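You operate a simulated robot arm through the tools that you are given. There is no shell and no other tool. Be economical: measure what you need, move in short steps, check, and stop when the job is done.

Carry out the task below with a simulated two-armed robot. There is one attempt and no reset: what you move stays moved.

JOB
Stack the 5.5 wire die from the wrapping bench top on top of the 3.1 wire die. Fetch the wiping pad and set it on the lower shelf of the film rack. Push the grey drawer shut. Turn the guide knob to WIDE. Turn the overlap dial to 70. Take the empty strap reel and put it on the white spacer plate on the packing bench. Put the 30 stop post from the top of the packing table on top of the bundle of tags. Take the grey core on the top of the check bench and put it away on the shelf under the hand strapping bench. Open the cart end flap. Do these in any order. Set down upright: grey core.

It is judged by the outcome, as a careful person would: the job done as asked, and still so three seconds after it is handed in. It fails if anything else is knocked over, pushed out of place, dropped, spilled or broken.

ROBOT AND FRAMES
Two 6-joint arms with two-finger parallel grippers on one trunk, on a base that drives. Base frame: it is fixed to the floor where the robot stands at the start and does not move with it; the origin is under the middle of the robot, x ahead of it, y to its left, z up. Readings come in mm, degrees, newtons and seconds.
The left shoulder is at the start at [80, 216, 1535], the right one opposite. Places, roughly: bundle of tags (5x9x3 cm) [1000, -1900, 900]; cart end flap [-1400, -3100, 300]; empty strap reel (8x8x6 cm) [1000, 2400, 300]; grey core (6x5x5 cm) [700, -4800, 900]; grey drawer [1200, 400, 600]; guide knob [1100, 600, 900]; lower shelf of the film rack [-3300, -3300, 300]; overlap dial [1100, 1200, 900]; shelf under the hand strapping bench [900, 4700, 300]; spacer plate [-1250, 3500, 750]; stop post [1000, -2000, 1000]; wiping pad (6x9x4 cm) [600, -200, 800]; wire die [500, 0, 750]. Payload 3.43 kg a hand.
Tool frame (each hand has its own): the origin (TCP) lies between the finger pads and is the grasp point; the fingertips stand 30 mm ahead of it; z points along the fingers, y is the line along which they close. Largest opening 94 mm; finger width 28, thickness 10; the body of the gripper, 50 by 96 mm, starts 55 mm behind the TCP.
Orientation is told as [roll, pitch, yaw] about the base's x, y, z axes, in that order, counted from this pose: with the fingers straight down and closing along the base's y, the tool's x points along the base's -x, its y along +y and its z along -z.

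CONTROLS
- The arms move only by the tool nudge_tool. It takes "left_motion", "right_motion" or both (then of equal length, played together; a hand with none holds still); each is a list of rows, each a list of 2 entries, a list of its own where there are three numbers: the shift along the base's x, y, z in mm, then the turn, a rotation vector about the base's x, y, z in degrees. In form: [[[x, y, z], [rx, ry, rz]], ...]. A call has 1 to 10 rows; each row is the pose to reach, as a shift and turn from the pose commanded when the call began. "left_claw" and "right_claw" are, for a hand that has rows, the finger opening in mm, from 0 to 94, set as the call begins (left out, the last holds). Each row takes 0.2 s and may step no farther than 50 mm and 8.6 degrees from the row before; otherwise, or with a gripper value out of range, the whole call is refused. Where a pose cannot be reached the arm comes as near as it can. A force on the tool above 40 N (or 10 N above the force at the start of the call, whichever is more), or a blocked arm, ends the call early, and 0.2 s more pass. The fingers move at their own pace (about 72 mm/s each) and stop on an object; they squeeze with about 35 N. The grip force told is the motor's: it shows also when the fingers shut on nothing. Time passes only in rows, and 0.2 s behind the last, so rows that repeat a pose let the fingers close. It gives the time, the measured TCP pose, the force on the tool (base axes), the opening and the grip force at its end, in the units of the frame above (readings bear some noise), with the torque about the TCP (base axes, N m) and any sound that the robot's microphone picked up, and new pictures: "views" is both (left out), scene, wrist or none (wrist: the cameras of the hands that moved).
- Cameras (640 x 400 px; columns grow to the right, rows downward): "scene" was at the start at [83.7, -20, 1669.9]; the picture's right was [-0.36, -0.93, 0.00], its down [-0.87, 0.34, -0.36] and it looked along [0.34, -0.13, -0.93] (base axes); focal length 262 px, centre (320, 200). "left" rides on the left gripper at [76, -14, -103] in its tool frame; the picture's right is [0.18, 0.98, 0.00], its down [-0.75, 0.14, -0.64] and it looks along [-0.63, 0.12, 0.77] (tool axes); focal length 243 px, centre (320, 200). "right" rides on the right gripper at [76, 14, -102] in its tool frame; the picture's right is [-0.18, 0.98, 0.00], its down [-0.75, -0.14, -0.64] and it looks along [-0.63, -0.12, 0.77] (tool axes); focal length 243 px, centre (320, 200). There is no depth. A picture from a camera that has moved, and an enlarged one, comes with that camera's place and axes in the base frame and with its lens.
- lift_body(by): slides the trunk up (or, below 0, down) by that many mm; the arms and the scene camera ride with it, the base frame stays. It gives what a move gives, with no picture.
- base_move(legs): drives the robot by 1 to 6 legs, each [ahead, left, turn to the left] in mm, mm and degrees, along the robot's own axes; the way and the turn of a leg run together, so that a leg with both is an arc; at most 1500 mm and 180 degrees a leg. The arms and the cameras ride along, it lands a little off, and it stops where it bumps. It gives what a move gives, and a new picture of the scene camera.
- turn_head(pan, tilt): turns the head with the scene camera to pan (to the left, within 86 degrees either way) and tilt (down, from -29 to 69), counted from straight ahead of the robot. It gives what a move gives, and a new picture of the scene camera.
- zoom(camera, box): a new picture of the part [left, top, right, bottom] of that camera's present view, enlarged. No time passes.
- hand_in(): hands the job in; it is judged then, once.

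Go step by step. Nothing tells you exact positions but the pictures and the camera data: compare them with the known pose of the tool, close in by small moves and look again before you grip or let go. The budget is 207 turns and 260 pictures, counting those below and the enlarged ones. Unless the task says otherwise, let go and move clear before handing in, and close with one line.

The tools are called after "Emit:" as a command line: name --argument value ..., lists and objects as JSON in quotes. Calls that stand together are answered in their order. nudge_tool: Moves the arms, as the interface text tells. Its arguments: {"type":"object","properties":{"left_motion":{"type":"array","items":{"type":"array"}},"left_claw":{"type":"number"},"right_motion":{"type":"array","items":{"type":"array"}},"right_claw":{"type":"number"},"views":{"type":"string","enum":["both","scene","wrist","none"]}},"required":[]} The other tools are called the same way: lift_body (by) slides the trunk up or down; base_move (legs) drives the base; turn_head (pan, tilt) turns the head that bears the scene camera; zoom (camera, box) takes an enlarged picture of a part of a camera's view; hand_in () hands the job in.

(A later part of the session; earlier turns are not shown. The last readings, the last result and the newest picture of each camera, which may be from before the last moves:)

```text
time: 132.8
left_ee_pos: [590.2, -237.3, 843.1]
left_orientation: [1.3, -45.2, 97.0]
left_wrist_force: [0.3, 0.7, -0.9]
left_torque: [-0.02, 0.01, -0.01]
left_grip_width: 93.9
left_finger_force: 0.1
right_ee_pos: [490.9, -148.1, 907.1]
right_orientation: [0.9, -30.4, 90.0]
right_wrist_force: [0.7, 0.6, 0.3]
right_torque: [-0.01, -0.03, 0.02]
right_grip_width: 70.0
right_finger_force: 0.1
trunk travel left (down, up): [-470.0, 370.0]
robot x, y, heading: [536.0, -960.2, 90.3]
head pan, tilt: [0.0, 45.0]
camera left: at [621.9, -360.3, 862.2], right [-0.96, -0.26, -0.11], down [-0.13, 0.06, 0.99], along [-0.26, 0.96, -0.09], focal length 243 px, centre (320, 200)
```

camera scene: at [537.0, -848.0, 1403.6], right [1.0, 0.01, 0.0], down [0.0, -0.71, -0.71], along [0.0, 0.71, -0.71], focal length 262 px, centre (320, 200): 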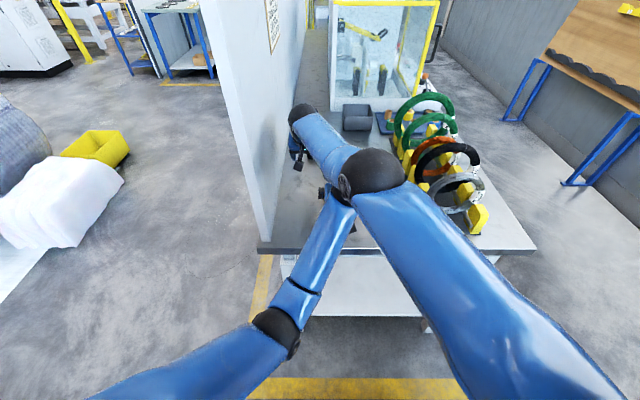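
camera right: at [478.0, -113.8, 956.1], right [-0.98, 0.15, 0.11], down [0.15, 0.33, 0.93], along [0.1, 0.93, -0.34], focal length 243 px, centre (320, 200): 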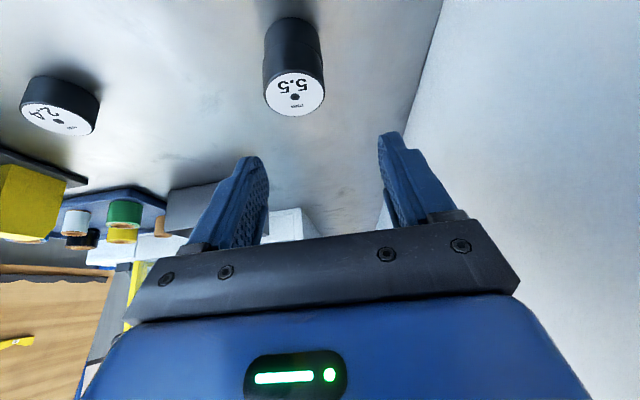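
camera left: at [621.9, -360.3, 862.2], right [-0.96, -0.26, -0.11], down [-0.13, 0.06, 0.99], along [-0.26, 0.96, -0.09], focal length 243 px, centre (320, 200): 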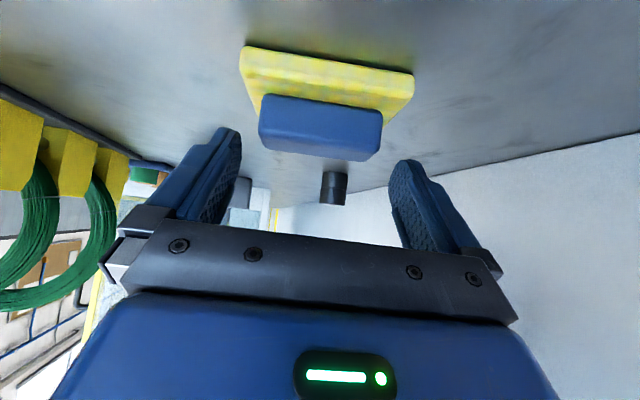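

Emit:
nudge_tool --left_motion '[[[0, 0, -7], [0, 0, 5]], [[0, 1, -14], [0, 0, 6]]]' --views "none"

Emit:
nudge_tool --left_motion '[[[0, 0, 0], [0, 0, 0]], [[0, 0, 0], [0, 0, 0]], [[0, 0, 0], [0, 0, 0]]]' --left_claw 50 --views "wrist"

```text
time: 133.4
left_ee_pos: [590.1, -236.6, 829.0]
left_orientation: [1.4, -45.1, 102.9]
left_wrist_force: [0.2, 0.8, 0.7]
left_torque: [0.02, 0.02, 0.02]
left_grip_width: 93.8
left_finger_force: 0.1
right_ee_pos: [491.8, -148.0, 907.8]
right_orientation: [0.8, -30.5, 89.9]
right_wrist_force: [-1.1, -0.3, -0.7]
right_torque: [-0.02, -0.01, 0.0]
right_grip_width: 70.0
right_finger_force: 0.0
trunk travel left (down, up): [-470.0, 370.0]
robot x, y, heading: [534.5, -964.4, 90.2]
head pan, tilt: [0.0, 45.0]
```

```text
time: 134.2
left_ee_pos: [591.6, -236.4, 829.1]
left_orientation: [1.5, -45.2, 102.9]
left_wrist_force: [-0.1, -0.9, 0.5]
left_torque: [0.05, 0.01, -0.01]
left_grip_width: 69.9
left_finger_force: 34.8
right_ee_pos: [491.2, -146.8, 907.4]
right_orientation: [0.9, -30.4, 90.0]
right_wrist_force: [0.2, 0.0, 0.4]
right_torque: [-0.02, 0.01, 0.0]
right_grip_width: 70.2
right_finger_force: 0.1
trunk travel left (down, up): [-470.0, 370.0]
robot x, y, heading: [537.8, -960.3, 90.5]
head pan, tilt: [0.0, 45.0]
camera left: at [634.8, -355.7, 848.1], right [-0.92, -0.36, -0.11], down [-0.14, 0.04, 0.99], along [-0.35, 0.93, -0.09], focal length 243 px, centre (320, 200)
```

left: 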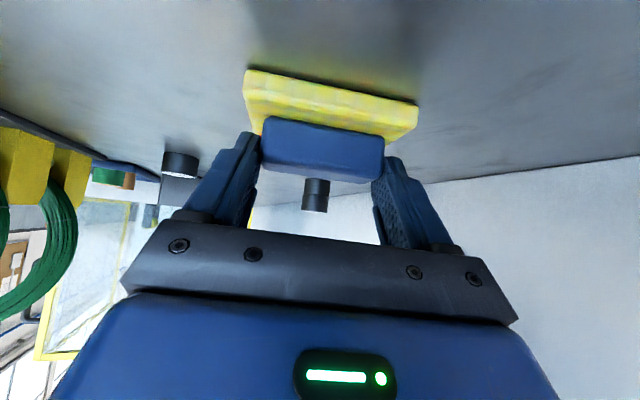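

The pad handle is gripped at 70 mm. I'll lift it, back away from the bench and look at the packing table.

Emit:
nudge_tool --left_motion '[[[0, 0, 20], [0, 0, 0]], [[0, 0, 45], [0, 0, 0]], [[0, 0, 70], [0, 0, 0]]]' --views "none"

Emit:
base_move --legs '[[-130, 0, 0], [0, 1, -90]]'

Emit:
turn_head --pan -60 --tilt 25

```text
time: 135.0
left_ee_pos: [591.9, -237.1, 899.4]
left_orientation: [1.4, -45.1, 102.9]
left_wrist_force: [0.3, 0.4, -1.1]
left_torque: [-0.02, 0.04, -0.03]
left_grip_width: 69.9
left_finger_force: 35.2
right_ee_pos: [492.3, -148.0, 907.6]
right_orientation: [0.9, -30.5, 90.0]
right_wrist_force: [-0.4, -0.5, -0.4]
right_torque: [0.05, -0.04, 0.0]
right_grip_width: 70.0
right_finger_force: 0.1
trunk travel left (down, up): [-470.0, 370.0]
robot x, y, heading: [533.4, -963.3, 90.5]
head pan, tilt: [0.0, 45.0]
```

```text
time: 137.6
left_ee_pos: [801.2, -415.2, 898.4]
left_orientation: [2.7, -45.2, 85.6]
left_wrist_force: [0.7, -1.6, -1.0]
left_torque: [-0.02, 0.01, 0.02]
left_grip_width: 71.5
left_finger_force: 18.4
right_ee_pos: [745.6, -303.1, 907.8]
right_orientation: [1.0, -30.4, 72.0]
right_wrist_force: [0.5, 0.1, -0.9]
right_torque: [-0.01, 0.03, -0.02]
right_grip_width: 69.9
right_finger_force: 0.1
trunk travel left (down, up): [-470.0, 370.0]
robot x, y, heading: [537.1, -1090.5, 72.4]
head pan, tilt: [0.0, 45.0]
stopped in leg 2: the force on the tool passed its limit at 72 N (the readings are from after the stop); the commanded pose is now the measured one
camera scene: at [572.4, -985.3, 1403.8], right [0.95, -0.3, 0.0], down [-0.21, -0.67, -0.71], along [0.21, 0.67, -0.71], focal length 262 px, centre (320, 200)
```

scene: 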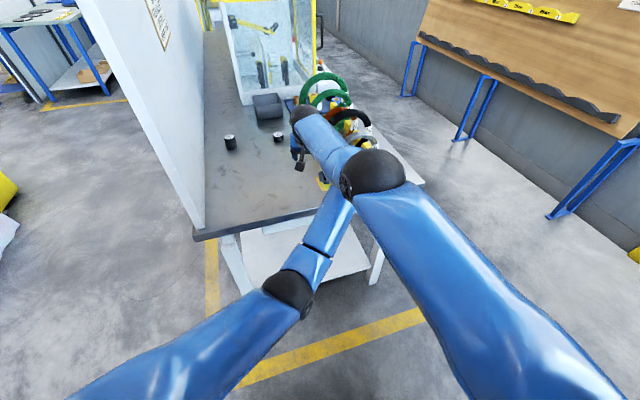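

```text
time: 138.9
left_ee_pos: [801.9, -414.4, 898.4]
left_orientation: [2.7, -45.2, 85.6]
left_wrist_force: [0.8, 0.2, -0.3]
left_torque: [-0.02, -0.02, 0.0]
left_grip_width: 71.4
left_finger_force: 18.8
right_ee_pos: [746.1, -301.5, 907.0]
right_orientation: [0.9, -30.4, 72.0]
right_wrist_force: [-1.1, -0.8, -0.1]
right_torque: [-0.02, -0.02, 0.0]
right_grip_width: 70.2
right_finger_force: 0.1
trunk travel left (down, up): [-470.0, 370.0]
robot x, y, heading: [537.0, -1091.1, 72.4]
head pan, tilt: [-60.0, 25.0]
camera scene: at [637.7, -1042.0, 1434.3], right [0.22, -0.98, 0.0], down [-0.41, -0.09, -0.91], along [0.88, 0.2, -0.42], focal length 262 px, centre (320, 200)
```

scene: 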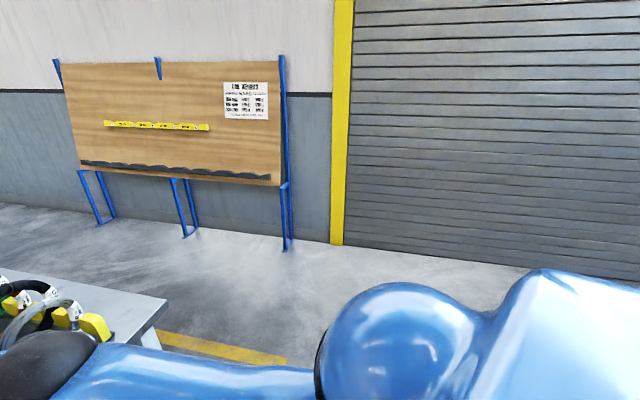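

The turn began while a hand was still over the bench, and it touched something. I'll look at the rack and both hands before I move.

Emit:
turn_head --pan 0 --tilt 50

Emit:
zoom --camera "left" --box '[0, 0, 640, 400]'

Emit:
zoom --camera "right" --box '[0, 0, 640, 400]'

Emit:
zoom --camera "scene" --box '[200, 40, 440, 200]'

```text
time: 140.2
left_ee_pos: [801.5, -413.4, 898.9]
left_orientation: [2.7, -45.1, 85.6]
left_wrist_force: [-1.0, 1.0, -0.2]
left_torque: [0.02, 0.0, 0.05]
left_grip_width: 71.3
left_finger_force: 19.3
right_ee_pos: [746.2, -302.6, 907.0]
right_orientation: [1.0, -30.4, 72.0]
right_wrist_force: [0.3, -0.4, 0.1]
right_torque: [0.03, 0.0, 0.01]
right_grip_width: 70.0
right_finger_force: 0.0
trunk travel left (down, up): [-470.0, 370.0]
robot x, y, heading: [532.3, -1092.9, 72.4]
head pan, tilt: [0.0, 50.0]
camera scene: at [571.0, -988.4, 1396.8], right [0.95, -0.3, 0.0], down [-0.23, -0.73, -0.64], along [0.19, 0.61, -0.77], focal length 262 px, centre (320, 200)
```

scene: 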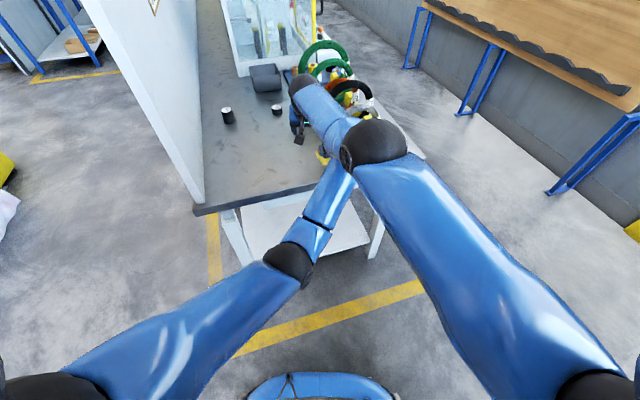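

```text
1.00 times, centred on (320, 200) of left (not enlarged: the box is as wide or as high as the picture)
camera zoom: at [810.4, -541.4, 917.0], right [-0.99, -0.09, -0.1], down [-0.1, 0.08, 0.99], along [-0.08, 0.99, -0.09], focal length 243 px, centre (320, 200)
```

zoom: 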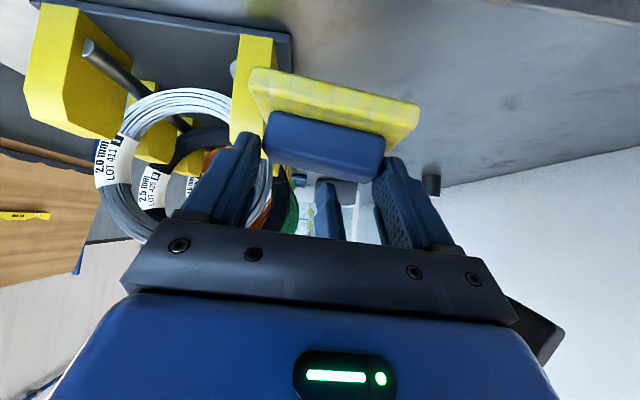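

```text
1.00 times, centred on (320, 200) of right (not enlarged: the box is as wide or as high as the picture)
camera zoom: at [697.9, -410.7, 955.2], right [-0.89, 0.45, 0.11], down [0.24, 0.26, 0.93], along [0.39, 0.86, -0.34], focal length 243 px, centre (320, 200)
```

zoom: 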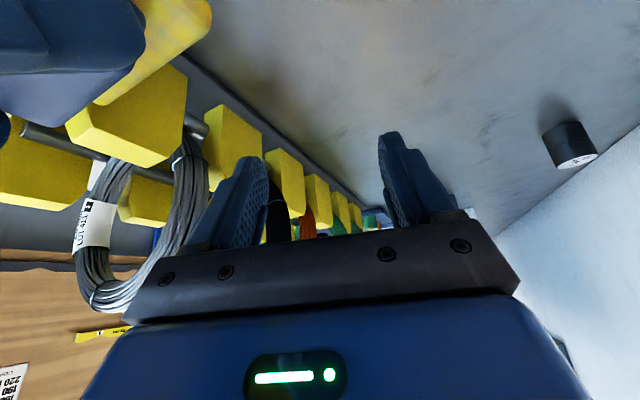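

```text
2.50 times, centred on (320, 120) of scene
camera zoom: at [571.0, -988.4, 1396.8], right [0.95, -0.3, 0.0], down [-0.23, -0.73, -0.64], along [0.19, 0.61, -0.77], focal length 655 px, centre (320, 400)
```

zoom: 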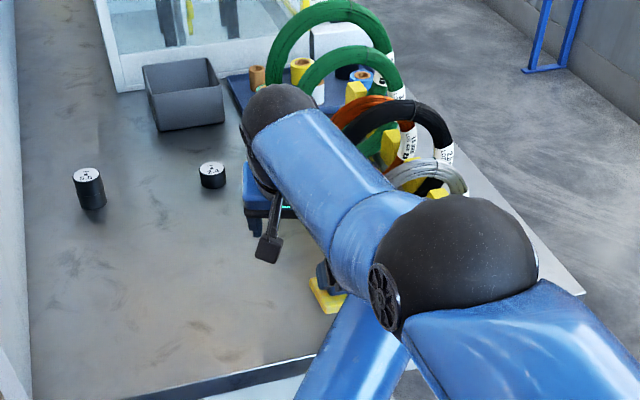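

The left finger is resting against the rack's first block, and everything still stands. I'll turn back the same way and then reverse well clear.

Emit:
base_move --legs '[[0, 0, 17], [-350, 0, 0]]'

Emit:
zoom --camera "left" --box '[0, 0, 640, 400]'

Emit:
zoom --camera "scene" --box '[260, 20, 460, 180]'

```text
time: 143.5
left_ee_pos: [589.4, -718.9, 898.4]
left_orientation: [2.7, -45.2, 102.5]
left_wrist_force: [0.2, 0.8, 0.2]
left_torque: [-0.04, 0.01, -0.03]
left_grip_width: 71.0
left_finger_force: 35.2
right_ee_pos: [503.4, -629.1, 907.5]
right_orientation: [0.9, -30.3, 89.0]
right_wrist_force: [-0.4, 0.5, 0.5]
right_torque: [0.04, 0.0, 0.01]
right_grip_width: 69.8
right_finger_force: 0.0
trunk travel left (down, up): [-470.0, 370.0]
robot x, y, heading: [531.4, -1446.1, 89.6]
head pan, tilt: [0.0, 50.0]
camera scene: at [536.1, -1336.1, 1396.7], right [1.0, -0.01, 0.0], down [-0.01, -0.77, -0.64], along [0.01, 0.64, -0.77], focal length 262 px, centre (320, 200)
```

scene: 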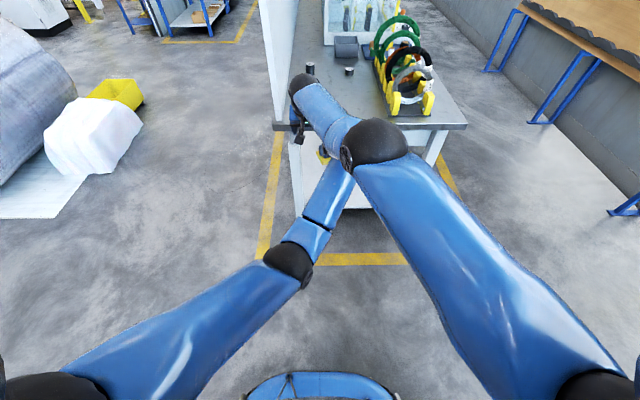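

```text
1.00 times, centred on (320, 200) of left (not enlarged: the box is as wide or as high as the picture)
camera zoom: at [634.6, -838.3, 916.6], right [-0.92, -0.37, -0.1], down [-0.12, 0.05, 0.99], along [-0.36, 0.93, -0.09], focal length 243 px, centre (320, 200)
```

zoom: 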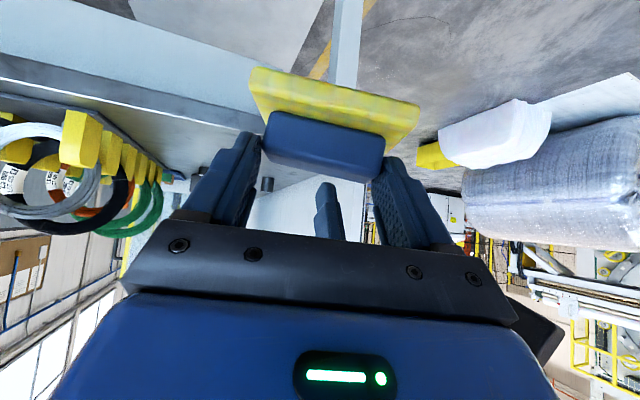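

```text
2.50 times, centred on (360, 100) of scene
camera zoom: at [536.1, -1336.1, 1396.7], right [1.0, -0.01, 0.0], down [-0.01, -0.77, -0.64], along [0.01, 0.64, -0.77], focal length 655 px, centre (220, 450)
```

zoom: 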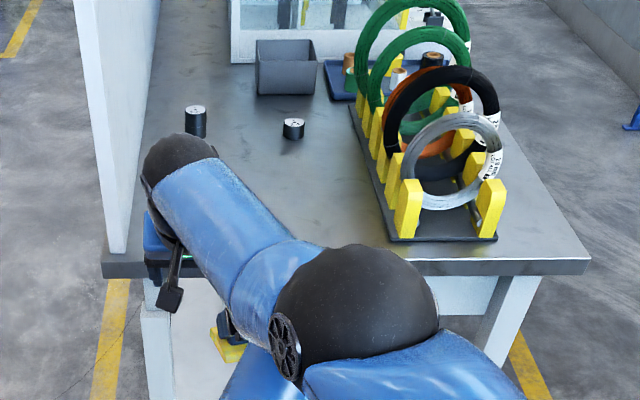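

The rack and coils haven't moved and the pad is held firmly. I'll draw both arms in so I can drive safely.

Emit:
nudge_tool --left_motion '[[[-10, -40, 0], [0, 0, 0]], [[-20, -80, 0], [0, 0, 0]], [[-40, -120, 0], [0, 0, 0]], [[-60, -160, 0], [0, 0, 0]], [[-80, -200, 0], [0, 0, 0]], [[-100, -240, 0], [0, 0, 0]], [[-110, -270, 0], [0, 0, 0]]]' --right_motion '[[[30, -30, 0], [0, 0, 0]], [[60, -60, 0], [0, 0, 0]], [[90, -100, 0], [0, 0, 0]], [[120, -150, 0], [0, 0, 0]], [[150, -200, 0], [0, 0, 0]], [[180, -240, 0], [0, 0, 0]], [[200, -280, 0], [0, 0, 0]]]' --views "none"

Emit:
turn_head --pan -80 --tilt 20

```text
refused: row 4 steps farther than a row can; nothing moved
```

```text
time: 145.0
left_ee_pos: [589.7, -721.0, 898.3]
left_orientation: [2.7, -45.3, 102.5]
left_wrist_force: [0.4, 0.5, -1.1]
left_torque: [0.0, 0.02, 0.03]
left_grip_width: 70.5
left_finger_force: 35.0
right_ee_pos: [502.9, -629.8, 908.1]
right_orientation: [0.9, -30.3, 89.0]
right_wrist_force: [0.1, -0.8, 0.5]
right_torque: [0.0, -0.01, 0.0]
right_grip_width: 70.0
right_finger_force: 0.0
trunk travel left (down, up): [-470.0, 370.0]
robot x, y, heading: [532.0, -1443.1, 89.5]
head pan, tilt: [-80.0, 20.0]
camera scene: at [627.2, -1398.5, 1442.4], right [0.16, -0.99, 0.0], down [-0.34, -0.06, -0.94], along [0.93, 0.15, -0.34], focal length 262 px, centre (320, 200)
```

scene: 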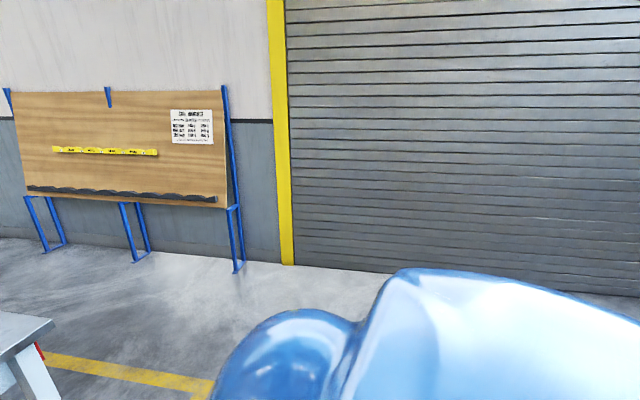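

Emit:
nudge_tool --left_motion '[[[-10, -35, 0], [0, 0, 0]], [[-20, -70, 0], [0, 0, 0]], [[-35, -105, 0], [0, 0, 0]], [[-50, -140, 0], [0, 0, 0]], [[-65, -175, 0], [0, 0, 0]], [[-80, -210, 0], [0, 0, 0]], [[-95, -240, 0], [0, 0, 0]], [[-110, -270, 0], [0, 0, 0]]]' --right_motion '[[[30, -30, 0], [0, 0, 0]], [[60, -60, 0], [0, 0, 0]], [[90, -95, 0], [0, 0, 0]], [[115, -135, 0], [0, 0, 0]], [[140, -175, 0], [0, 0, 0]], [[165, -215, 0], [0, 0, 0]], [[185, -250, 0], [0, 0, 0]], [[200, -280, 0], [0, 0, 0]]]' --views "none"

```text
time: 146.8
left_ee_pos: [480.4, -990.8, 900.3]
left_orientation: [2.7, -45.2, 102.6]
left_wrist_force: [-1.4, -0.2, -1.1]
left_torque: [0.03, -0.04, 0.01]
left_grip_width: 70.6
left_finger_force: 35.4
right_ee_pos: [568.2, -610.6, 891.5]
right_orientation: [0.8, -30.4, 89.1]
right_wrist_force: [0.0, 0.4, 0.6]
right_torque: [-0.01, -0.01, 0.01]
right_grip_width: 70.0
right_finger_force: 0.1
right hand out of reach, approached as far as the arm can: row 1, 2, 3, 4, 5, 6, 7, 8
trunk travel left (down, up): [-470.0, 370.0]
robot x, y, heading: [532.9, -1446.1, 89.7]
head pan, tilt: [-80.0, 20.0]
```

Emit:
nudge_tool --right_motion '[[[10, 0, -40], [0, 0, 0]], [[20, -20, -80], [0, 0, 0]], [[30, -55, -110], [0, 0, 0]], [[45, -90, -140], [0, 0, 0]], [[60, -130, -150], [0, 0, 0]], [[75, -170, -160], [0, 0, 0]], [[90, -210, -170], [0, 0, 0]], [[100, -250, -170], [0, 0, 0]], [[110, -290, -170], [0, 0, 0]]]' --views "none"

Emit:
turn_head --pan -86 --tilt 45

```text
time: 148.8
left_ee_pos: [480.7, -989.2, 899.1]
left_orientation: [2.8, -45.1, 102.5]
left_wrist_force: [0.4, 0.0, -0.6]
left_torque: [0.01, 0.03, 0.03]
left_grip_width: 70.6
left_finger_force: 34.7
right_ee_pos: [629.9, -674.0, 640.8]
right_orientation: [1.0, -30.4, 89.0]
right_wrist_force: [0.4, 0.1, 0.2]
right_torque: [-0.03, -0.02, 0.01]
right_grip_width: 70.0
right_finger_force: 0.1
right hand out of reach, approached as far as the arm can: row 2, 3, 4, 5, 6, 7, 8, 9
trunk travel left (down, up): [-470.0, 370.0]
robot x, y, heading: [532.4, -1442.9, 89.5]
head pan, tilt: [-80.0, 20.0]
```

```text
time: 149.7
left_ee_pos: [480.8, -988.3, 898.2]
left_orientation: [2.7, -45.2, 102.5]
left_wrist_force: [0.1, 0.2, -0.3]
left_torque: [-0.03, -0.02, 0.0]
left_grip_width: 70.5
left_finger_force: 34.8
right_ee_pos: [628.6, -674.6, 640.2]
right_orientation: [0.9, -30.4, 89.0]
right_wrist_force: [0.5, -0.6, -0.1]
right_torque: [-0.01, 0.01, 0.0]
right_grip_width: 70.2
right_finger_force: 0.0
trunk travel left (down, up): [-470.0, 370.0]
robot x, y, heading: [535.1, -1444.4, 89.4]
head pan, tilt: [-85.9, 45.0]
camera scene: at [616.4, -1409.1, 1403.8], right [0.06, -1.0, 0.0], down [-0.71, -0.04, -0.71], along [0.71, 0.04, -0.71], focal length 262 px, centre (320, 200)
```

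scene: 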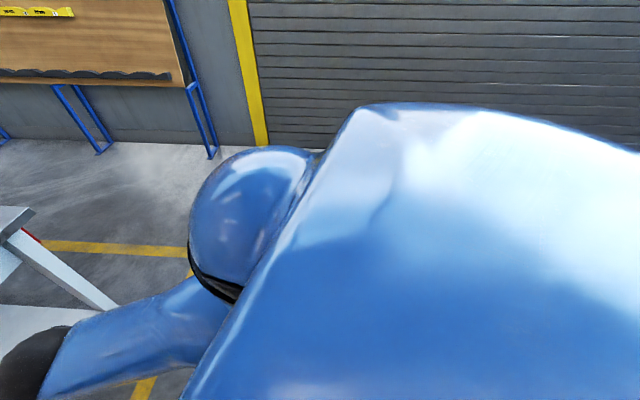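

The right arm has its elbow up now. I'll try turning that tool back to vertical to see whether it folds in from there.

Emit:
nudge_tool --right_motion '[[[0, 0, 20], [-8, 0, 0]], [[0, 0, 40], [-16, 0, 0]], [[0, -10, 60], [-24, 0, 0]], [[0, -40, 60], [-30, 0, 0]], [[0, -80, 60], [-30, 0, 0]], [[10, -120, 60], [-30, 0, 0]], [[20, -160, 60], [-30, 0, 0]], [[30, -200, 60], [-30, 0, 0]]]' --views "none"

Emit:
turn_head --pan -30 --tilt 45

```text
time: 151.5
left_ee_pos: [480.0, -991.0, 900.0]
left_orientation: [2.7, -45.4, 102.5]
left_wrist_force: [-0.3, -0.6, -1.0]
left_torque: [0.0, -0.04, 0.0]
left_grip_width: 70.5
left_finger_force: 34.9
right_ee_pos: [656.4, -875.4, 704.7]
right_orientation: [0.4, -0.4, 89.0]
right_wrist_force: [-0.9, 0.0, 0.5]
right_torque: [0.03, 0.0, -0.01]
right_grip_width: 70.2
right_finger_force: 0.1
right hand out of reach, approached as far as the arm can: row 1, 2, 3, 4
trunk travel left (down, up): [-470.0, 370.0]
robot x, y, heading: [534.8, -1445.1, 89.4]
head pan, tilt: [-85.9, 45.0]
```

```text
time: 152.7
left_ee_pos: [480.4, -988.3, 899.8]
left_orientation: [2.7, -45.2, 102.5]
left_wrist_force: [-0.7, -0.4, -0.1]
left_torque: [-0.04, 0.04, 0.0]
left_grip_width: 70.4
left_finger_force: 35.3
right_ee_pos: [655.8, -874.4, 703.4]
right_orientation: [0.4, -0.4, 89.1]
right_wrist_force: [-0.3, -0.2, -0.1]
right_torque: [-0.03, 0.01, 0.04]
right_grip_width: 69.8
right_finger_force: 0.1
trunk travel left (down, up): [-470.0, 370.0]
robot x, y, heading: [530.9, -1447.5, 89.6]
head pan, tilt: [-30.0, 45.0]
camera scene: at [576.7, -1344.0, 1403.7], right [0.86, -0.51, 0.0], down [-0.36, -0.61, -0.71], along [0.36, 0.61, -0.71], focal length 262 px, centre (320, 200)
```

scene: 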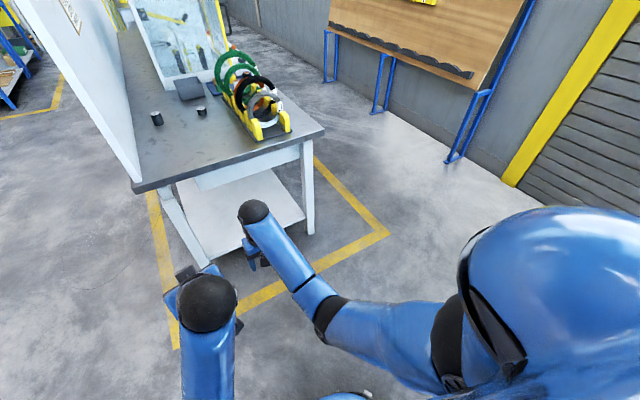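

It folds in with the tool vertical. I'll pull it in further.

Emit:
nudge_tool --right_motion '[[[10, -40, 0], [0, 0, 0]], [[20, -80, 0], [0, 0, 0]], [[30, -120, 0], [0, 0, 0]], [[40, -160, 0], [0, 0, 0]], [[45, -200, 0], [0, 0, 0]], [[45, -230, 0], [0, 0, 0]]]' --views "scene"

```text
time: 154.1
left_ee_pos: [480.4, -990.6, 900.0]
left_orientation: [2.7, -45.2, 102.6]
left_wrist_force: [0.5, 0.5, -0.1]
left_torque: [-0.02, -0.02, -0.03]
left_grip_width: 70.0
left_finger_force: 34.8
right_ee_pos: [701.1, -1111.1, 677.1]
right_orientation: [0.4, -0.7, 89.1]
right_wrist_force: [0.0, 0.3, 0.6]
right_torque: [0.03, 0.0, -0.02]
right_grip_width: 70.1
right_finger_force: 0.0
right hand out of reach, approached as far as the arm can: row 2, 3, 4, 5, 6
trunk travel left (down, up): [-470.0, 370.0]
robot x, y, heading: [533.2, -1446.8, 89.2]
head pan, tilt: [-30.0, 45.0]
camera scene: at [576.8, -1345.3, 1403.9], right [0.86, -0.51, 0.0], down [-0.36, -0.61, -0.71], along [0.36, 0.61, -0.71], focal length 262 px, centre (320, 200)
```

scene: 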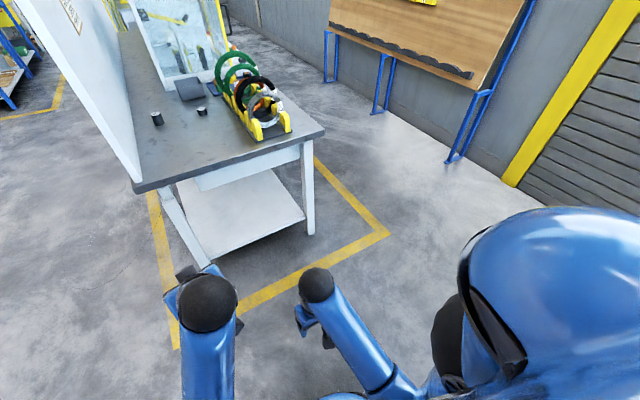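

Both hands are in. I'll drive to the aisle beside the packing table and face it.

Emit:
base_move --legs '[[350, 0, 0], [0, -1400, 0], [-850, 0, 0], [0, 0, 90]]'

Emit:
turn_head --pan 0 --tilt 30

```text
time: 171.1
left_ee_pos: [1492.4, -2027.1, 899.7]
left_orientation: [2.6, -45.1, -166.4]
left_wrist_force: [-0.1, 0.1, -0.4]
left_torque: [0.02, -0.03, 0.0]
left_grip_width: 69.5
left_finger_force: 34.6
right_ee_pos: [1608.4, -1804.0, 676.3]
right_orientation: [0.4, -0.7, -179.8]
right_wrist_force: [0.4, -0.4, 0.1]
right_torque: [0.0, 0.01, 0.03]
right_grip_width: 70.1
right_finger_force: 0.1
trunk travel left (down, up): [-470.0, 370.0]
robot x, y, heading: [1948.2, -1965.6, -179.5]
head pan, tilt: [-30.0, 45.0]
camera scene: at [1847.2, -1925.2, 1403.8], right [0.49, 0.87, 0.0], down [0.62, -0.35, -0.71], along [-0.61, 0.35, -0.71], focal length 262 px, centre (320, 200)
```

scene: 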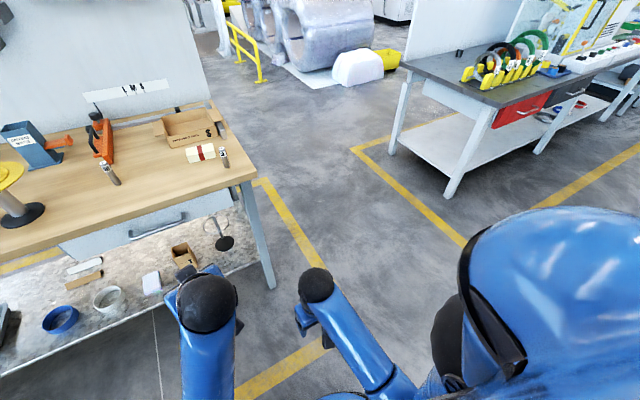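

```text
time: 172.0
left_ee_pos: [1492.6, -2026.5, 898.6]
left_orientation: [2.7, -45.2, -166.3]
left_wrist_force: [0.5, 0.5, -0.4]
left_torque: [0.01, 0.02, 0.01]
left_grip_width: 69.3
left_finger_force: 34.7
right_ee_pos: [1607.9, -1804.0, 677.8]
right_orientation: [0.4, -0.6, -179.7]
right_wrist_force: [0.2, 0.2, -0.5]
right_torque: [0.01, -0.03, -0.01]
right_grip_width: 70.1
right_finger_force: 0.2
trunk travel left (down, up): [-470.0, 370.0]
robot x, y, heading: [1945.8, -1961.8, -179.4]
head pan, tilt: [0.0, 30.0]
camera scene: at [1827.5, -1965.9, 1426.3], right [-0.01, 1.0, 0.0], down [0.5, 0.0, -0.87], along [-0.87, -0.01, -0.5], focal length 262 px, centre (320, 200)
```

scene: 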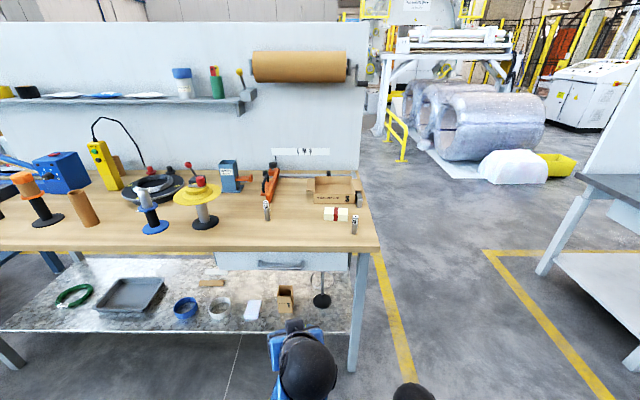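

Emit:
zoom --camera "scene" --box '[210, 160, 380, 260]'

```text
3.76 times, centred on (295, 210) of scene
camera zoom: at [1827.5, -1965.9, 1426.3], right [-0.01, 1.0, 0.0], down [0.5, 0.0, -0.87], along [-0.87, -0.01, -0.5], focal length 987 px, centre (414, 162)
```

zoom: 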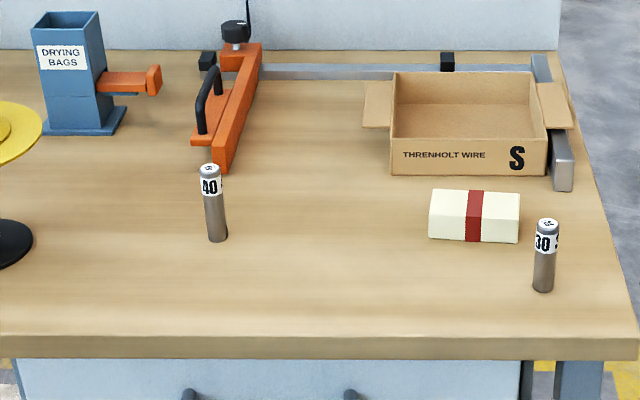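

The 30 post is at about (1093, -1856) and the tag bundle at about (1016, -1916). I'll raise the trunk, pull nearer and tilt the right hand for the post.

Emit:
lift_body --by 110

Emit:
base_move --legs '[[215, 45, -0.5]]'

Emit:
nudge_tool --right_motion '[[[0, 0, 20], [0, 8, 0]], [[-15, 0, 45], [0, 16, 0]], [[-30, 0, 75], [0, 24, 0]], [[-50, 0, 105], [0, 32, 0]], [[-70, 0, 135], [0, 40, 0]], [[-90, 0, 165], [0, 45, 0]], [[-110, 0, 190], [0, 45, 0]], [[-130, 0, 210], [0, 45, 0]]]' --right_claw 60 --views "both"

```text
time: 173.4
left_ee_pos: [1491.5, -2027.7, 1009.5]
left_orientation: [2.6, -45.3, -166.4]
left_wrist_force: [0.7, 0.4, -1.3]
left_torque: [0.0, -0.04, 0.05]
left_grip_width: 69.3
left_finger_force: 34.9
right_ee_pos: [1608.3, -1803.7, 786.5]
right_orientation: [0.4, -0.6, -179.9]
right_wrist_force: [-1.2, 1.0, -0.2]
right_torque: [-0.02, -0.01, 0.0]
right_grip_width: 70.1
right_finger_force: 0.0
trunk travel left (down, up): [-580.0, 260.0]
robot x, y, heading: [1945.9, -1962.6, -179.8]
head pan, tilt: [0.0, 30.0]
```

```text
time: 175.1
left_ee_pos: [1281.2, -2067.1, 1008.7]
left_orientation: [2.7, -45.3, -166.9]
left_wrist_force: [-0.6, 0.6, -1.2]
left_torque: [0.01, 0.03, 0.03]
left_grip_width: 69.1
left_finger_force: 35.6
right_ee_pos: [1398.5, -1845.0, 785.5]
right_orientation: [0.4, -0.7, 179.6]
right_wrist_force: [0.5, -0.2, -0.3]
right_torque: [0.03, 0.02, -0.01]
right_grip_width: 70.0
right_finger_force: 0.1
trunk travel left (down, up): [-580.0, 260.0]
robot x, y, heading: [1734.3, -2005.4, 179.9]
head pan, tilt: [0.0, 30.0]
camera scene: at [1617.1, -2009.6, 1536.6], right [0.0, 1.0, 0.0], down [0.5, 0.0, -0.87], along [-0.87, 0.0, -0.5], focal length 262 px, centre (320, 200)
```

scene: 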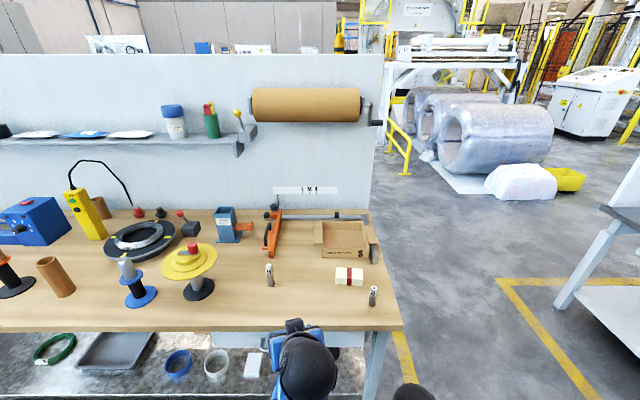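

```text
time: 176.9
left_ee_pos: [1279.9, -2068.2, 1008.2]
left_orientation: [2.7, -45.2, -167.0]
left_wrist_force: [-0.9, 0.1, -0.4]
left_torque: [0.03, 0.01, 0.05]
left_grip_width: 69.1
left_finger_force: 34.9
right_ee_pos: [1267.4, -1847.1, 995.6]
right_orientation: [0.8, -45.7, 179.4]
right_wrist_force: [-0.7, 0.1, 1.0]
right_torque: [-0.01, -0.03, -0.02]
right_grip_width: 60.2
right_finger_force: 0.1
right hand out of reach, approached as far as the arm can: row 5, 6, 7
trunk travel left (down, up): [-580.0, 260.0]
robot x, y, heading: [1738.3, -2010.4, 179.9]
head pan, tilt: [0.0, 30.0]
camera scene: at [1614.6, -2010.2, 1536.2], right [0.0, 1.0, 0.0], down [0.5, 0.0, -0.87], along [-0.87, 0.0, -0.5], focal length 262 px, centre (320, 200)
camera right: at [1393.9, -1860.5, 1011.3], right [-0.13, -0.98, 0.14], down [-0.07, 0.15, 0.99], along [-0.99, 0.12, -0.09], focal length 243 px, centre (320, 200)
```

scene: 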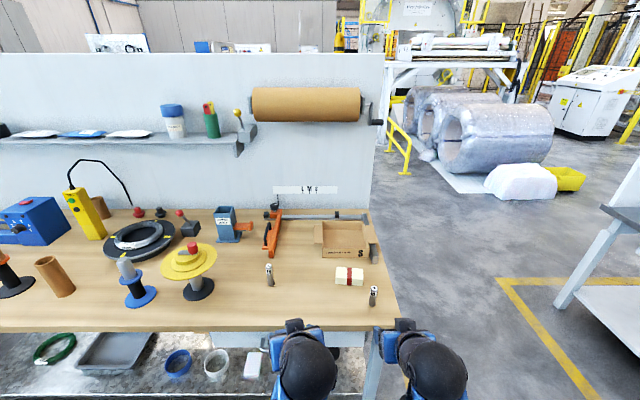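
right: 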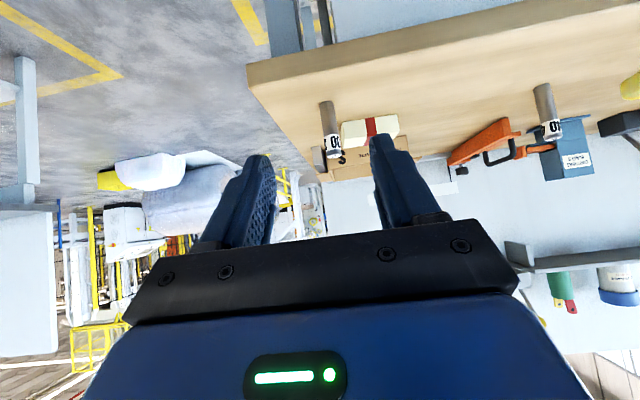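

The post's base is at (1065, -1846) on a table top at z≈845, and its top is near 922. I'll bring the right hand forward to just short of it.

Emit:
nudge_tool --right_motion '[[[-35, 0, -20], [0, 0, 0]], [[-70, 0, -40], [0, 0, 0]], [[-105, 0, -60], [0, 0, 0]], [[-135, 1, -75], [0, 0, 0]]]' --right_claw 60 --views "wrist"

```text
time: 177.9
left_ee_pos: [1277.8, -2068.0, 1008.6]
left_orientation: [2.7, -45.2, -167.1]
left_wrist_force: [0.0, 0.1, -0.6]
left_torque: [0.05, -0.01, 0.02]
left_grip_width: 69.2
left_finger_force: 35.1
right_ee_pos: [1132.6, -1843.9, 920.4]
right_orientation: [0.8, -45.6, 179.2]
right_wrist_force: [0.8, 0.3, -1.0]
right_torque: [0.02, 0.03, 0.02]
right_grip_width: 59.8
right_finger_force: 0.1
trunk travel left (down, up): [-580.0, 260.0]
robot x, y, heading: [1731.6, -2012.6, 180.0]
head pan, tilt: [0.0, 30.0]
camera right: at [1259.0, -1858.1, 936.3], right [-0.13, -0.98, 0.14], down [-0.07, 0.15, 0.99], along [-0.99, 0.12, -0.09], focal length 243 px, centre (320, 200)
```

right: 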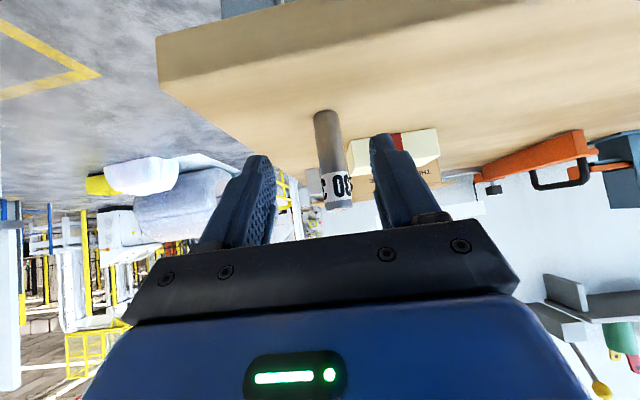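

Emit:
nudge_tool --right_motion '[[[-25, -2, -8], [0, 0, 0]], [[-50, -3, -15], [0, 0, 0]], [[-64, -3, -16], [0, 0, 0]]]' --views "wrist"

Emit:
nudge_tool --right_motion '[[[0, 0, 0], [0, 0, 0]], [[0, 0, 0], [0, 0, 0]], [[0, 0, 0], [0, 0, 0]]]' --right_claw 8 --views "wrist"

```text
time: 178.7
left_ee_pos: [1279.6, -2066.8, 1009.3]
left_orientation: [2.6, -45.1, -167.0]
left_wrist_force: [0.1, 1.1, -1.1]
left_torque: [0.01, -0.01, 0.0]
left_grip_width: 69.4
left_finger_force: 35.2
right_ee_pos: [1071.2, -1847.3, 902.9]
right_orientation: [0.8, -45.6, 179.5]
right_wrist_force: [0.3, 0.6, -0.8]
right_torque: [0.01, -0.01, 0.01]
right_grip_width: 60.1
right_finger_force: 0.1
trunk travel left (down, up): [-580.0, 260.0]
robot x, y, heading: [1735.6, -2009.2, 179.7]
head pan, tilt: [0.0, 30.0]
camera right: at [1197.4, -1861.7, 920.0], right [-0.13, -0.98, 0.14], down [-0.07, 0.15, 0.99], along [-0.99, 0.12, -0.09], focal length 243 px, centre (320, 200)
```

right: 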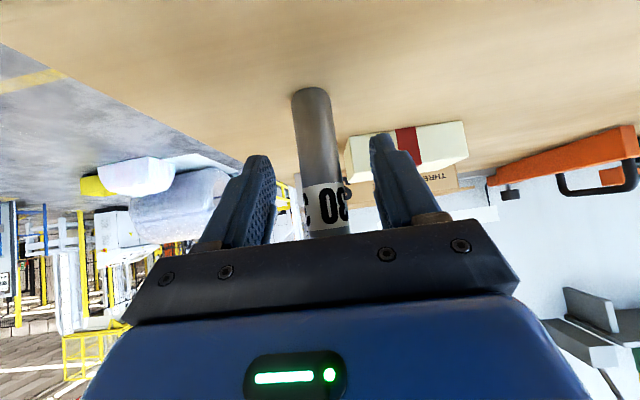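

```text
time: 179.5
left_ee_pos: [1279.1, -2068.3, 1008.8]
left_orientation: [2.7, -45.2, -166.9]
left_wrist_force: [0.4, -0.2, -1.6]
left_torque: [-0.01, 0.01, 0.01]
left_grip_width: 69.3
left_finger_force: 35.3
right_ee_pos: [1069.5, -1847.7, 904.9]
right_orientation: [0.9, -45.6, 179.4]
right_wrist_force: [-0.6, -0.3, 1.2]
right_torque: [0.03, 0.05, 0.0]
right_grip_width: 23.9
right_finger_force: 34.8
trunk travel left (down, up): [-580.0, 260.0]
robot x, y, heading: [1738.8, -2015.0, 179.8]
head pan, tilt: [0.0, 30.0]
camera right: at [1197.4, -1861.9, 920.3], right [-0.13, -0.98, 0.14], down [-0.07, 0.15, 0.99], along [-0.99, 0.12, -0.09], focal length 243 px, centre (320, 200)
```

right: 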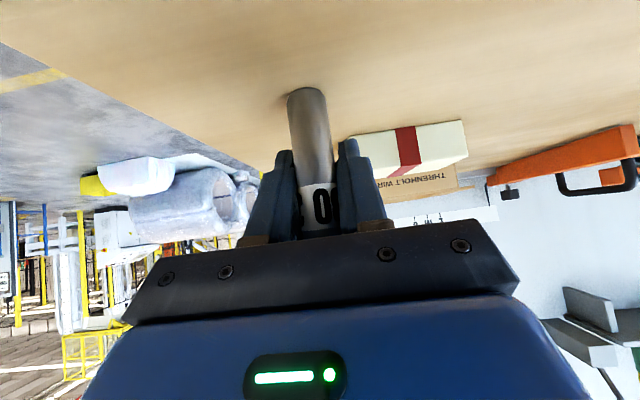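

The post is held at 24 mm wide. I'll lift it and move part of the way towards the tag bundle.

Emit:
nudge_tool --right_motion '[[[0, 0, 30], [0, 0, 0]], [[0, 0, 65], [0, 0, 0]], [[-25, -25, 70], [0, 0, 0]], [[-50, -55, 70], [0, 0, 0]]]' --views "both"

Emit:
zoom --camera "scene" --box '[280, 220, 420, 320]'

```text
time: 180.5
left_ee_pos: [1278.5, -2068.9, 1009.2]
left_orientation: [2.8, -45.0, -167.1]
left_wrist_force: [0.2, 0.6, 0.2]
left_torque: [0.02, 0.0, -0.01]
left_grip_width: 69.2
left_finger_force: 34.9
right_ee_pos: [1018.8, -1903.2, 974.6]
right_orientation: [0.9, -45.5, 179.4]
right_wrist_force: [0.2, 0.2, -2.2]
right_torque: [-0.07, 0.02, -0.03]
right_grip_width: 23.6
right_finger_force: 34.9
trunk travel left (down, up): [-580.0, 260.0]
robot x, y, heading: [1735.5, -2010.0, 179.9]
head pan, tilt: [0.0, 30.0]
camera scene: at [1614.0, -2011.5, 1536.2], right [0.0, 1.0, 0.0], down [0.5, 0.0, -0.87], along [-0.87, 0.0, -0.5], focal length 262 px, centre (320, 200)
camera right: at [1146.7, -1917.2, 990.2], right [-0.13, -0.98, 0.14], down [-0.07, 0.15, 0.99], along [-0.99, 0.12, -0.09], focal length 243 px, centre (320, 200)
```

scene: 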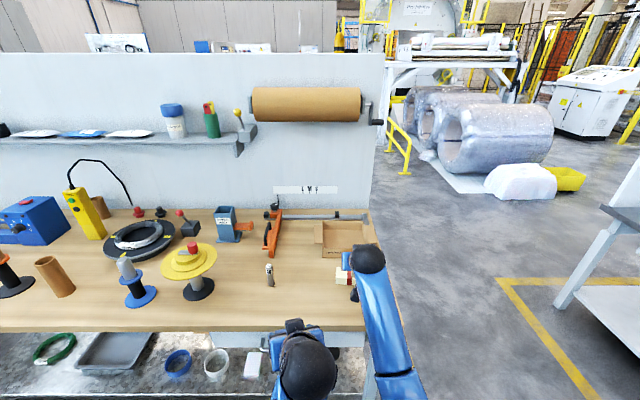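
right: 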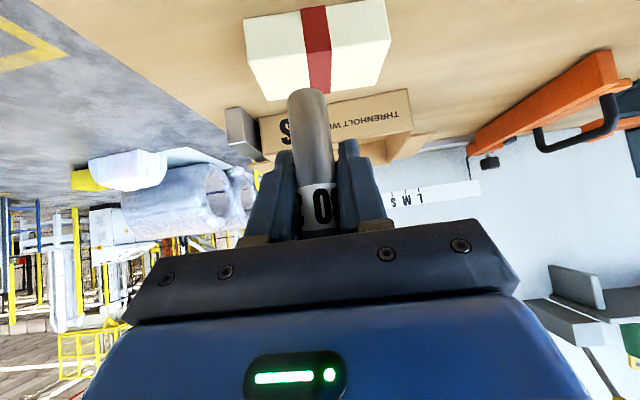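

```text
4.00 times, centred on (350, 270) of scene
camera zoom: at [1614.0, -2011.5, 1536.2], right [0.0, 1.0, 0.0], down [0.5, 0.0, -0.87], along [-0.87, 0.0, -0.5], focal length 1048 px, centre (200, -80)
```

zoom: 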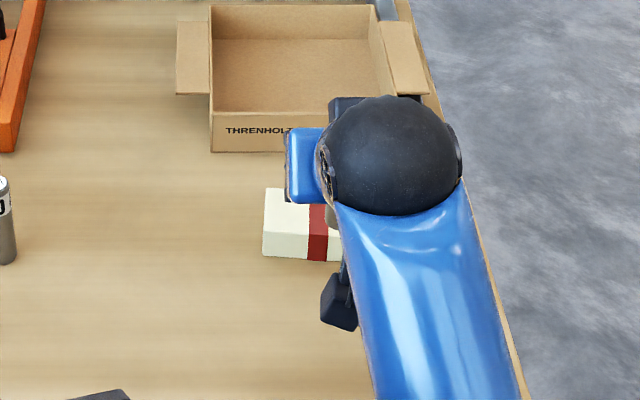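

Emit:
zoom --camera "right" --box '[220, 0, 420, 125]'

```text
3.20 times, centred on (320, 62) of right
camera zoom: at [1146.7, -1917.2, 990.2], right [-0.13, -0.98, 0.14], down [-0.07, 0.15, 0.99], along [-0.99, 0.12, -0.09], focal length 776 px, centre (320, 640)
```

zoom: 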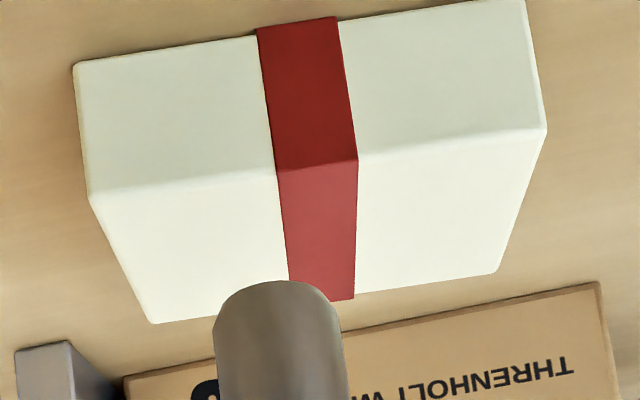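

The bundle's top centre is at about (966, -1909). I'll move the post over it and lower most of the way.

Emit:
nudge_tool --right_motion '[[[-25, -4, 0], [0, 0, 0]], [[-44, -7, -5], [0, 0, 0]], [[-44, -7, -22], [0, 0, 0]]]' --views "none"

Emit:
zoom --camera "right" --box '[220, 0, 420, 125]'

```text
time: 181.3
left_ee_pos: [1279.1, -2066.6, 1009.5]
left_orientation: [2.9, -45.2, -167.1]
left_wrist_force: [0.1, 0.0, -0.8]
left_torque: [-0.04, -0.02, 0.01]
left_grip_width: 69.3
left_finger_force: 34.7
right_ee_pos: [977.0, -1908.1, 952.9]
right_orientation: [0.9, -45.7, 179.3]
right_wrist_force: [-0.2, 0.1, -2.2]
right_torque: [-0.03, 0.05, -0.04]
right_grip_width: 23.7
right_finger_force: 34.7
trunk travel left (down, up): [-580.0, 260.0]
robot x, y, heading: [1732.7, -2008.3, 179.7]
head pan, tilt: [0.0, 30.0]
```

```text
3.20 times, centred on (320, 62) of right
camera zoom: at [1103.3, -1922.2, 968.5], right [-0.13, -0.98, 0.14], down [-0.07, 0.15, 0.99], along [-0.99, 0.12, -0.09], focal length 776 px, centre (320, 640)
```

zoom: 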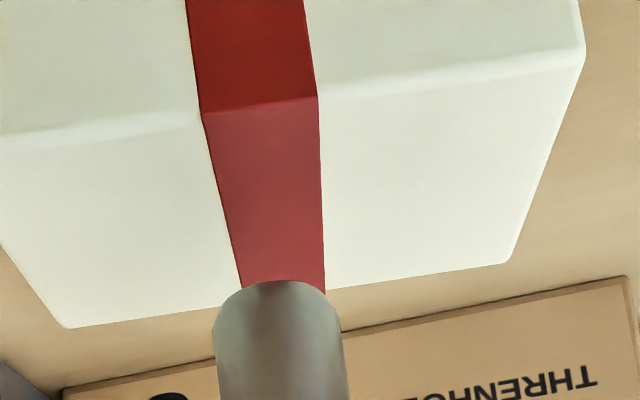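

Emit:
nudge_tool --right_motion '[[[4, -5, 0], [0, 0, 0]], [[4, -5, -4], [0, 0, 0]], [[4, -5, -8], [0, 0, 0]]]' --views "none"

Emit:
zoom --camera "right" --box '[220, 0, 420, 125]'

```text
time: 182.1
left_ee_pos: [1280.0, -2067.6, 1008.6]
left_orientation: [2.8, -45.2, -166.9]
left_wrist_force: [-0.5, -0.2, -0.3]
left_torque: [0.03, -0.01, 0.01]
left_grip_width: 69.2
left_finger_force: 34.9
right_ee_pos: [979.5, -1913.8, 945.6]
right_orientation: [0.7, -45.7, 179.5]
right_wrist_force: [0.2, 0.9, -1.1]
right_torque: [0.0, 0.03, 0.01]
right_grip_width: 23.4
right_finger_force: 35.6
trunk travel left (down, up): [-580.0, 260.0]
robot x, y, heading: [1732.4, -2011.7, 179.9]
head pan, tilt: [0.0, 30.0]
```

```text
3.20 times, centred on (320, 62) of right
camera zoom: at [1105.7, -1928.4, 960.7], right [-0.13, -0.98, 0.14], down [-0.07, 0.15, 0.99], along [-0.99, 0.12, -0.09], focal length 776 px, centre (320, 640)
```

zoom: 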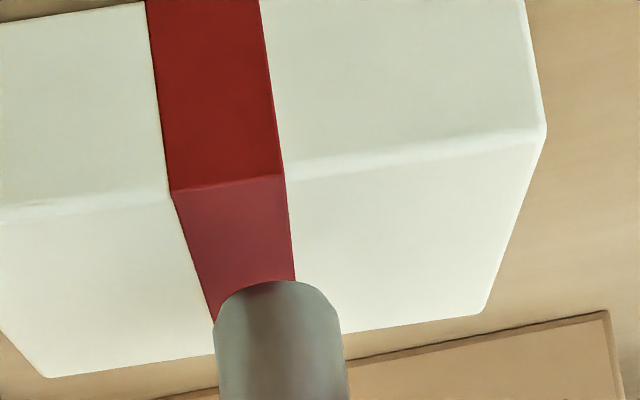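

The post is a millimetre or two above the bundle and about 7 mm beyond its centre. I'll shift it back and lower until I feel contact.

Emit:
nudge_tool --right_motion '[[[2, 1, 4], [0, 0, 0]], [[6, 3, 4], [0, 0, 0]], [[6, 3, 0], [0, 0, 0]], [[6, 3, -3], [0, 0, 0]]]' --views "none"

```text
time: 183.1
left_ee_pos: [1279.6, -2067.3, 1008.1]
left_orientation: [2.6, -45.2, -167.0]
left_wrist_force: [-0.2, -1.1, -0.5]
left_torque: [0.03, 0.01, -0.02]
left_grip_width: 69.0
left_finger_force: 34.4
right_ee_pos: [985.1, -1911.4, 943.2]
right_orientation: [0.9, -45.6, 179.4]
right_wrist_force: [1.2, 0.2, -2.1]
right_torque: [0.04, -0.01, 0.02]
right_grip_width: 23.9
right_finger_force: 34.8
trunk travel left (down, up): [-580.0, 260.0]
robot x, y, heading: [1737.1, -2011.2, 179.7]
head pan, tilt: [0.0, 30.0]
```

Emit:
nudge_tool --right_motion '[[[0, 0, -2], [0, 0, 0]], [[0, 0, -4], [0, 0, 0]]]' --views "none"

Emit:
zoom --camera "right" --box '[220, 0, 420, 125]'

```text
time: 183.7
left_ee_pos: [1280.0, -2067.5, 1007.6]
left_orientation: [2.7, -45.2, -167.0]
left_wrist_force: [0.5, -0.6, -0.7]
left_torque: [0.0, 0.0, 0.0]
left_grip_width: 69.1
left_finger_force: 34.9
right_ee_pos: [984.4, -1911.8, 938.8]
right_orientation: [0.9, -45.7, 179.4]
right_wrist_force: [0.3, -0.2, -1.0]
right_torque: [-0.01, 0.02, 0.03]
right_grip_width: 23.7
right_finger_force: 34.5
trunk travel left (down, up): [-580.0, 260.0]
robot x, y, heading: [1735.3, -2010.9, 179.7]
head pan, tilt: [0.0, 30.0]
```

```text
3.20 times, centred on (320, 62) of right
camera zoom: at [1112.1, -1925.5, 953.9], right [-0.13, -0.98, 0.14], down [-0.07, 0.15, 0.99], along [-0.99, 0.12, -0.09], focal length 776 px, centre (320, 640)
```

zoom: 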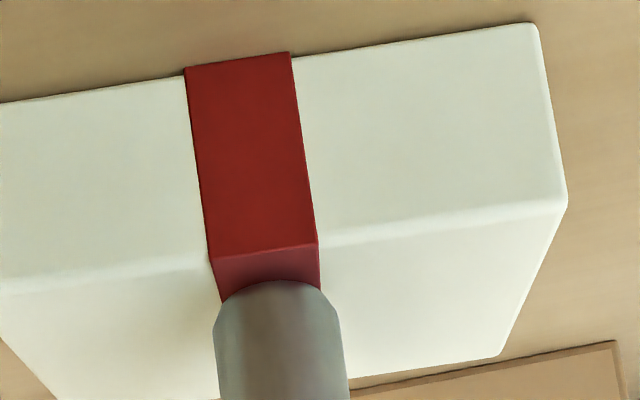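

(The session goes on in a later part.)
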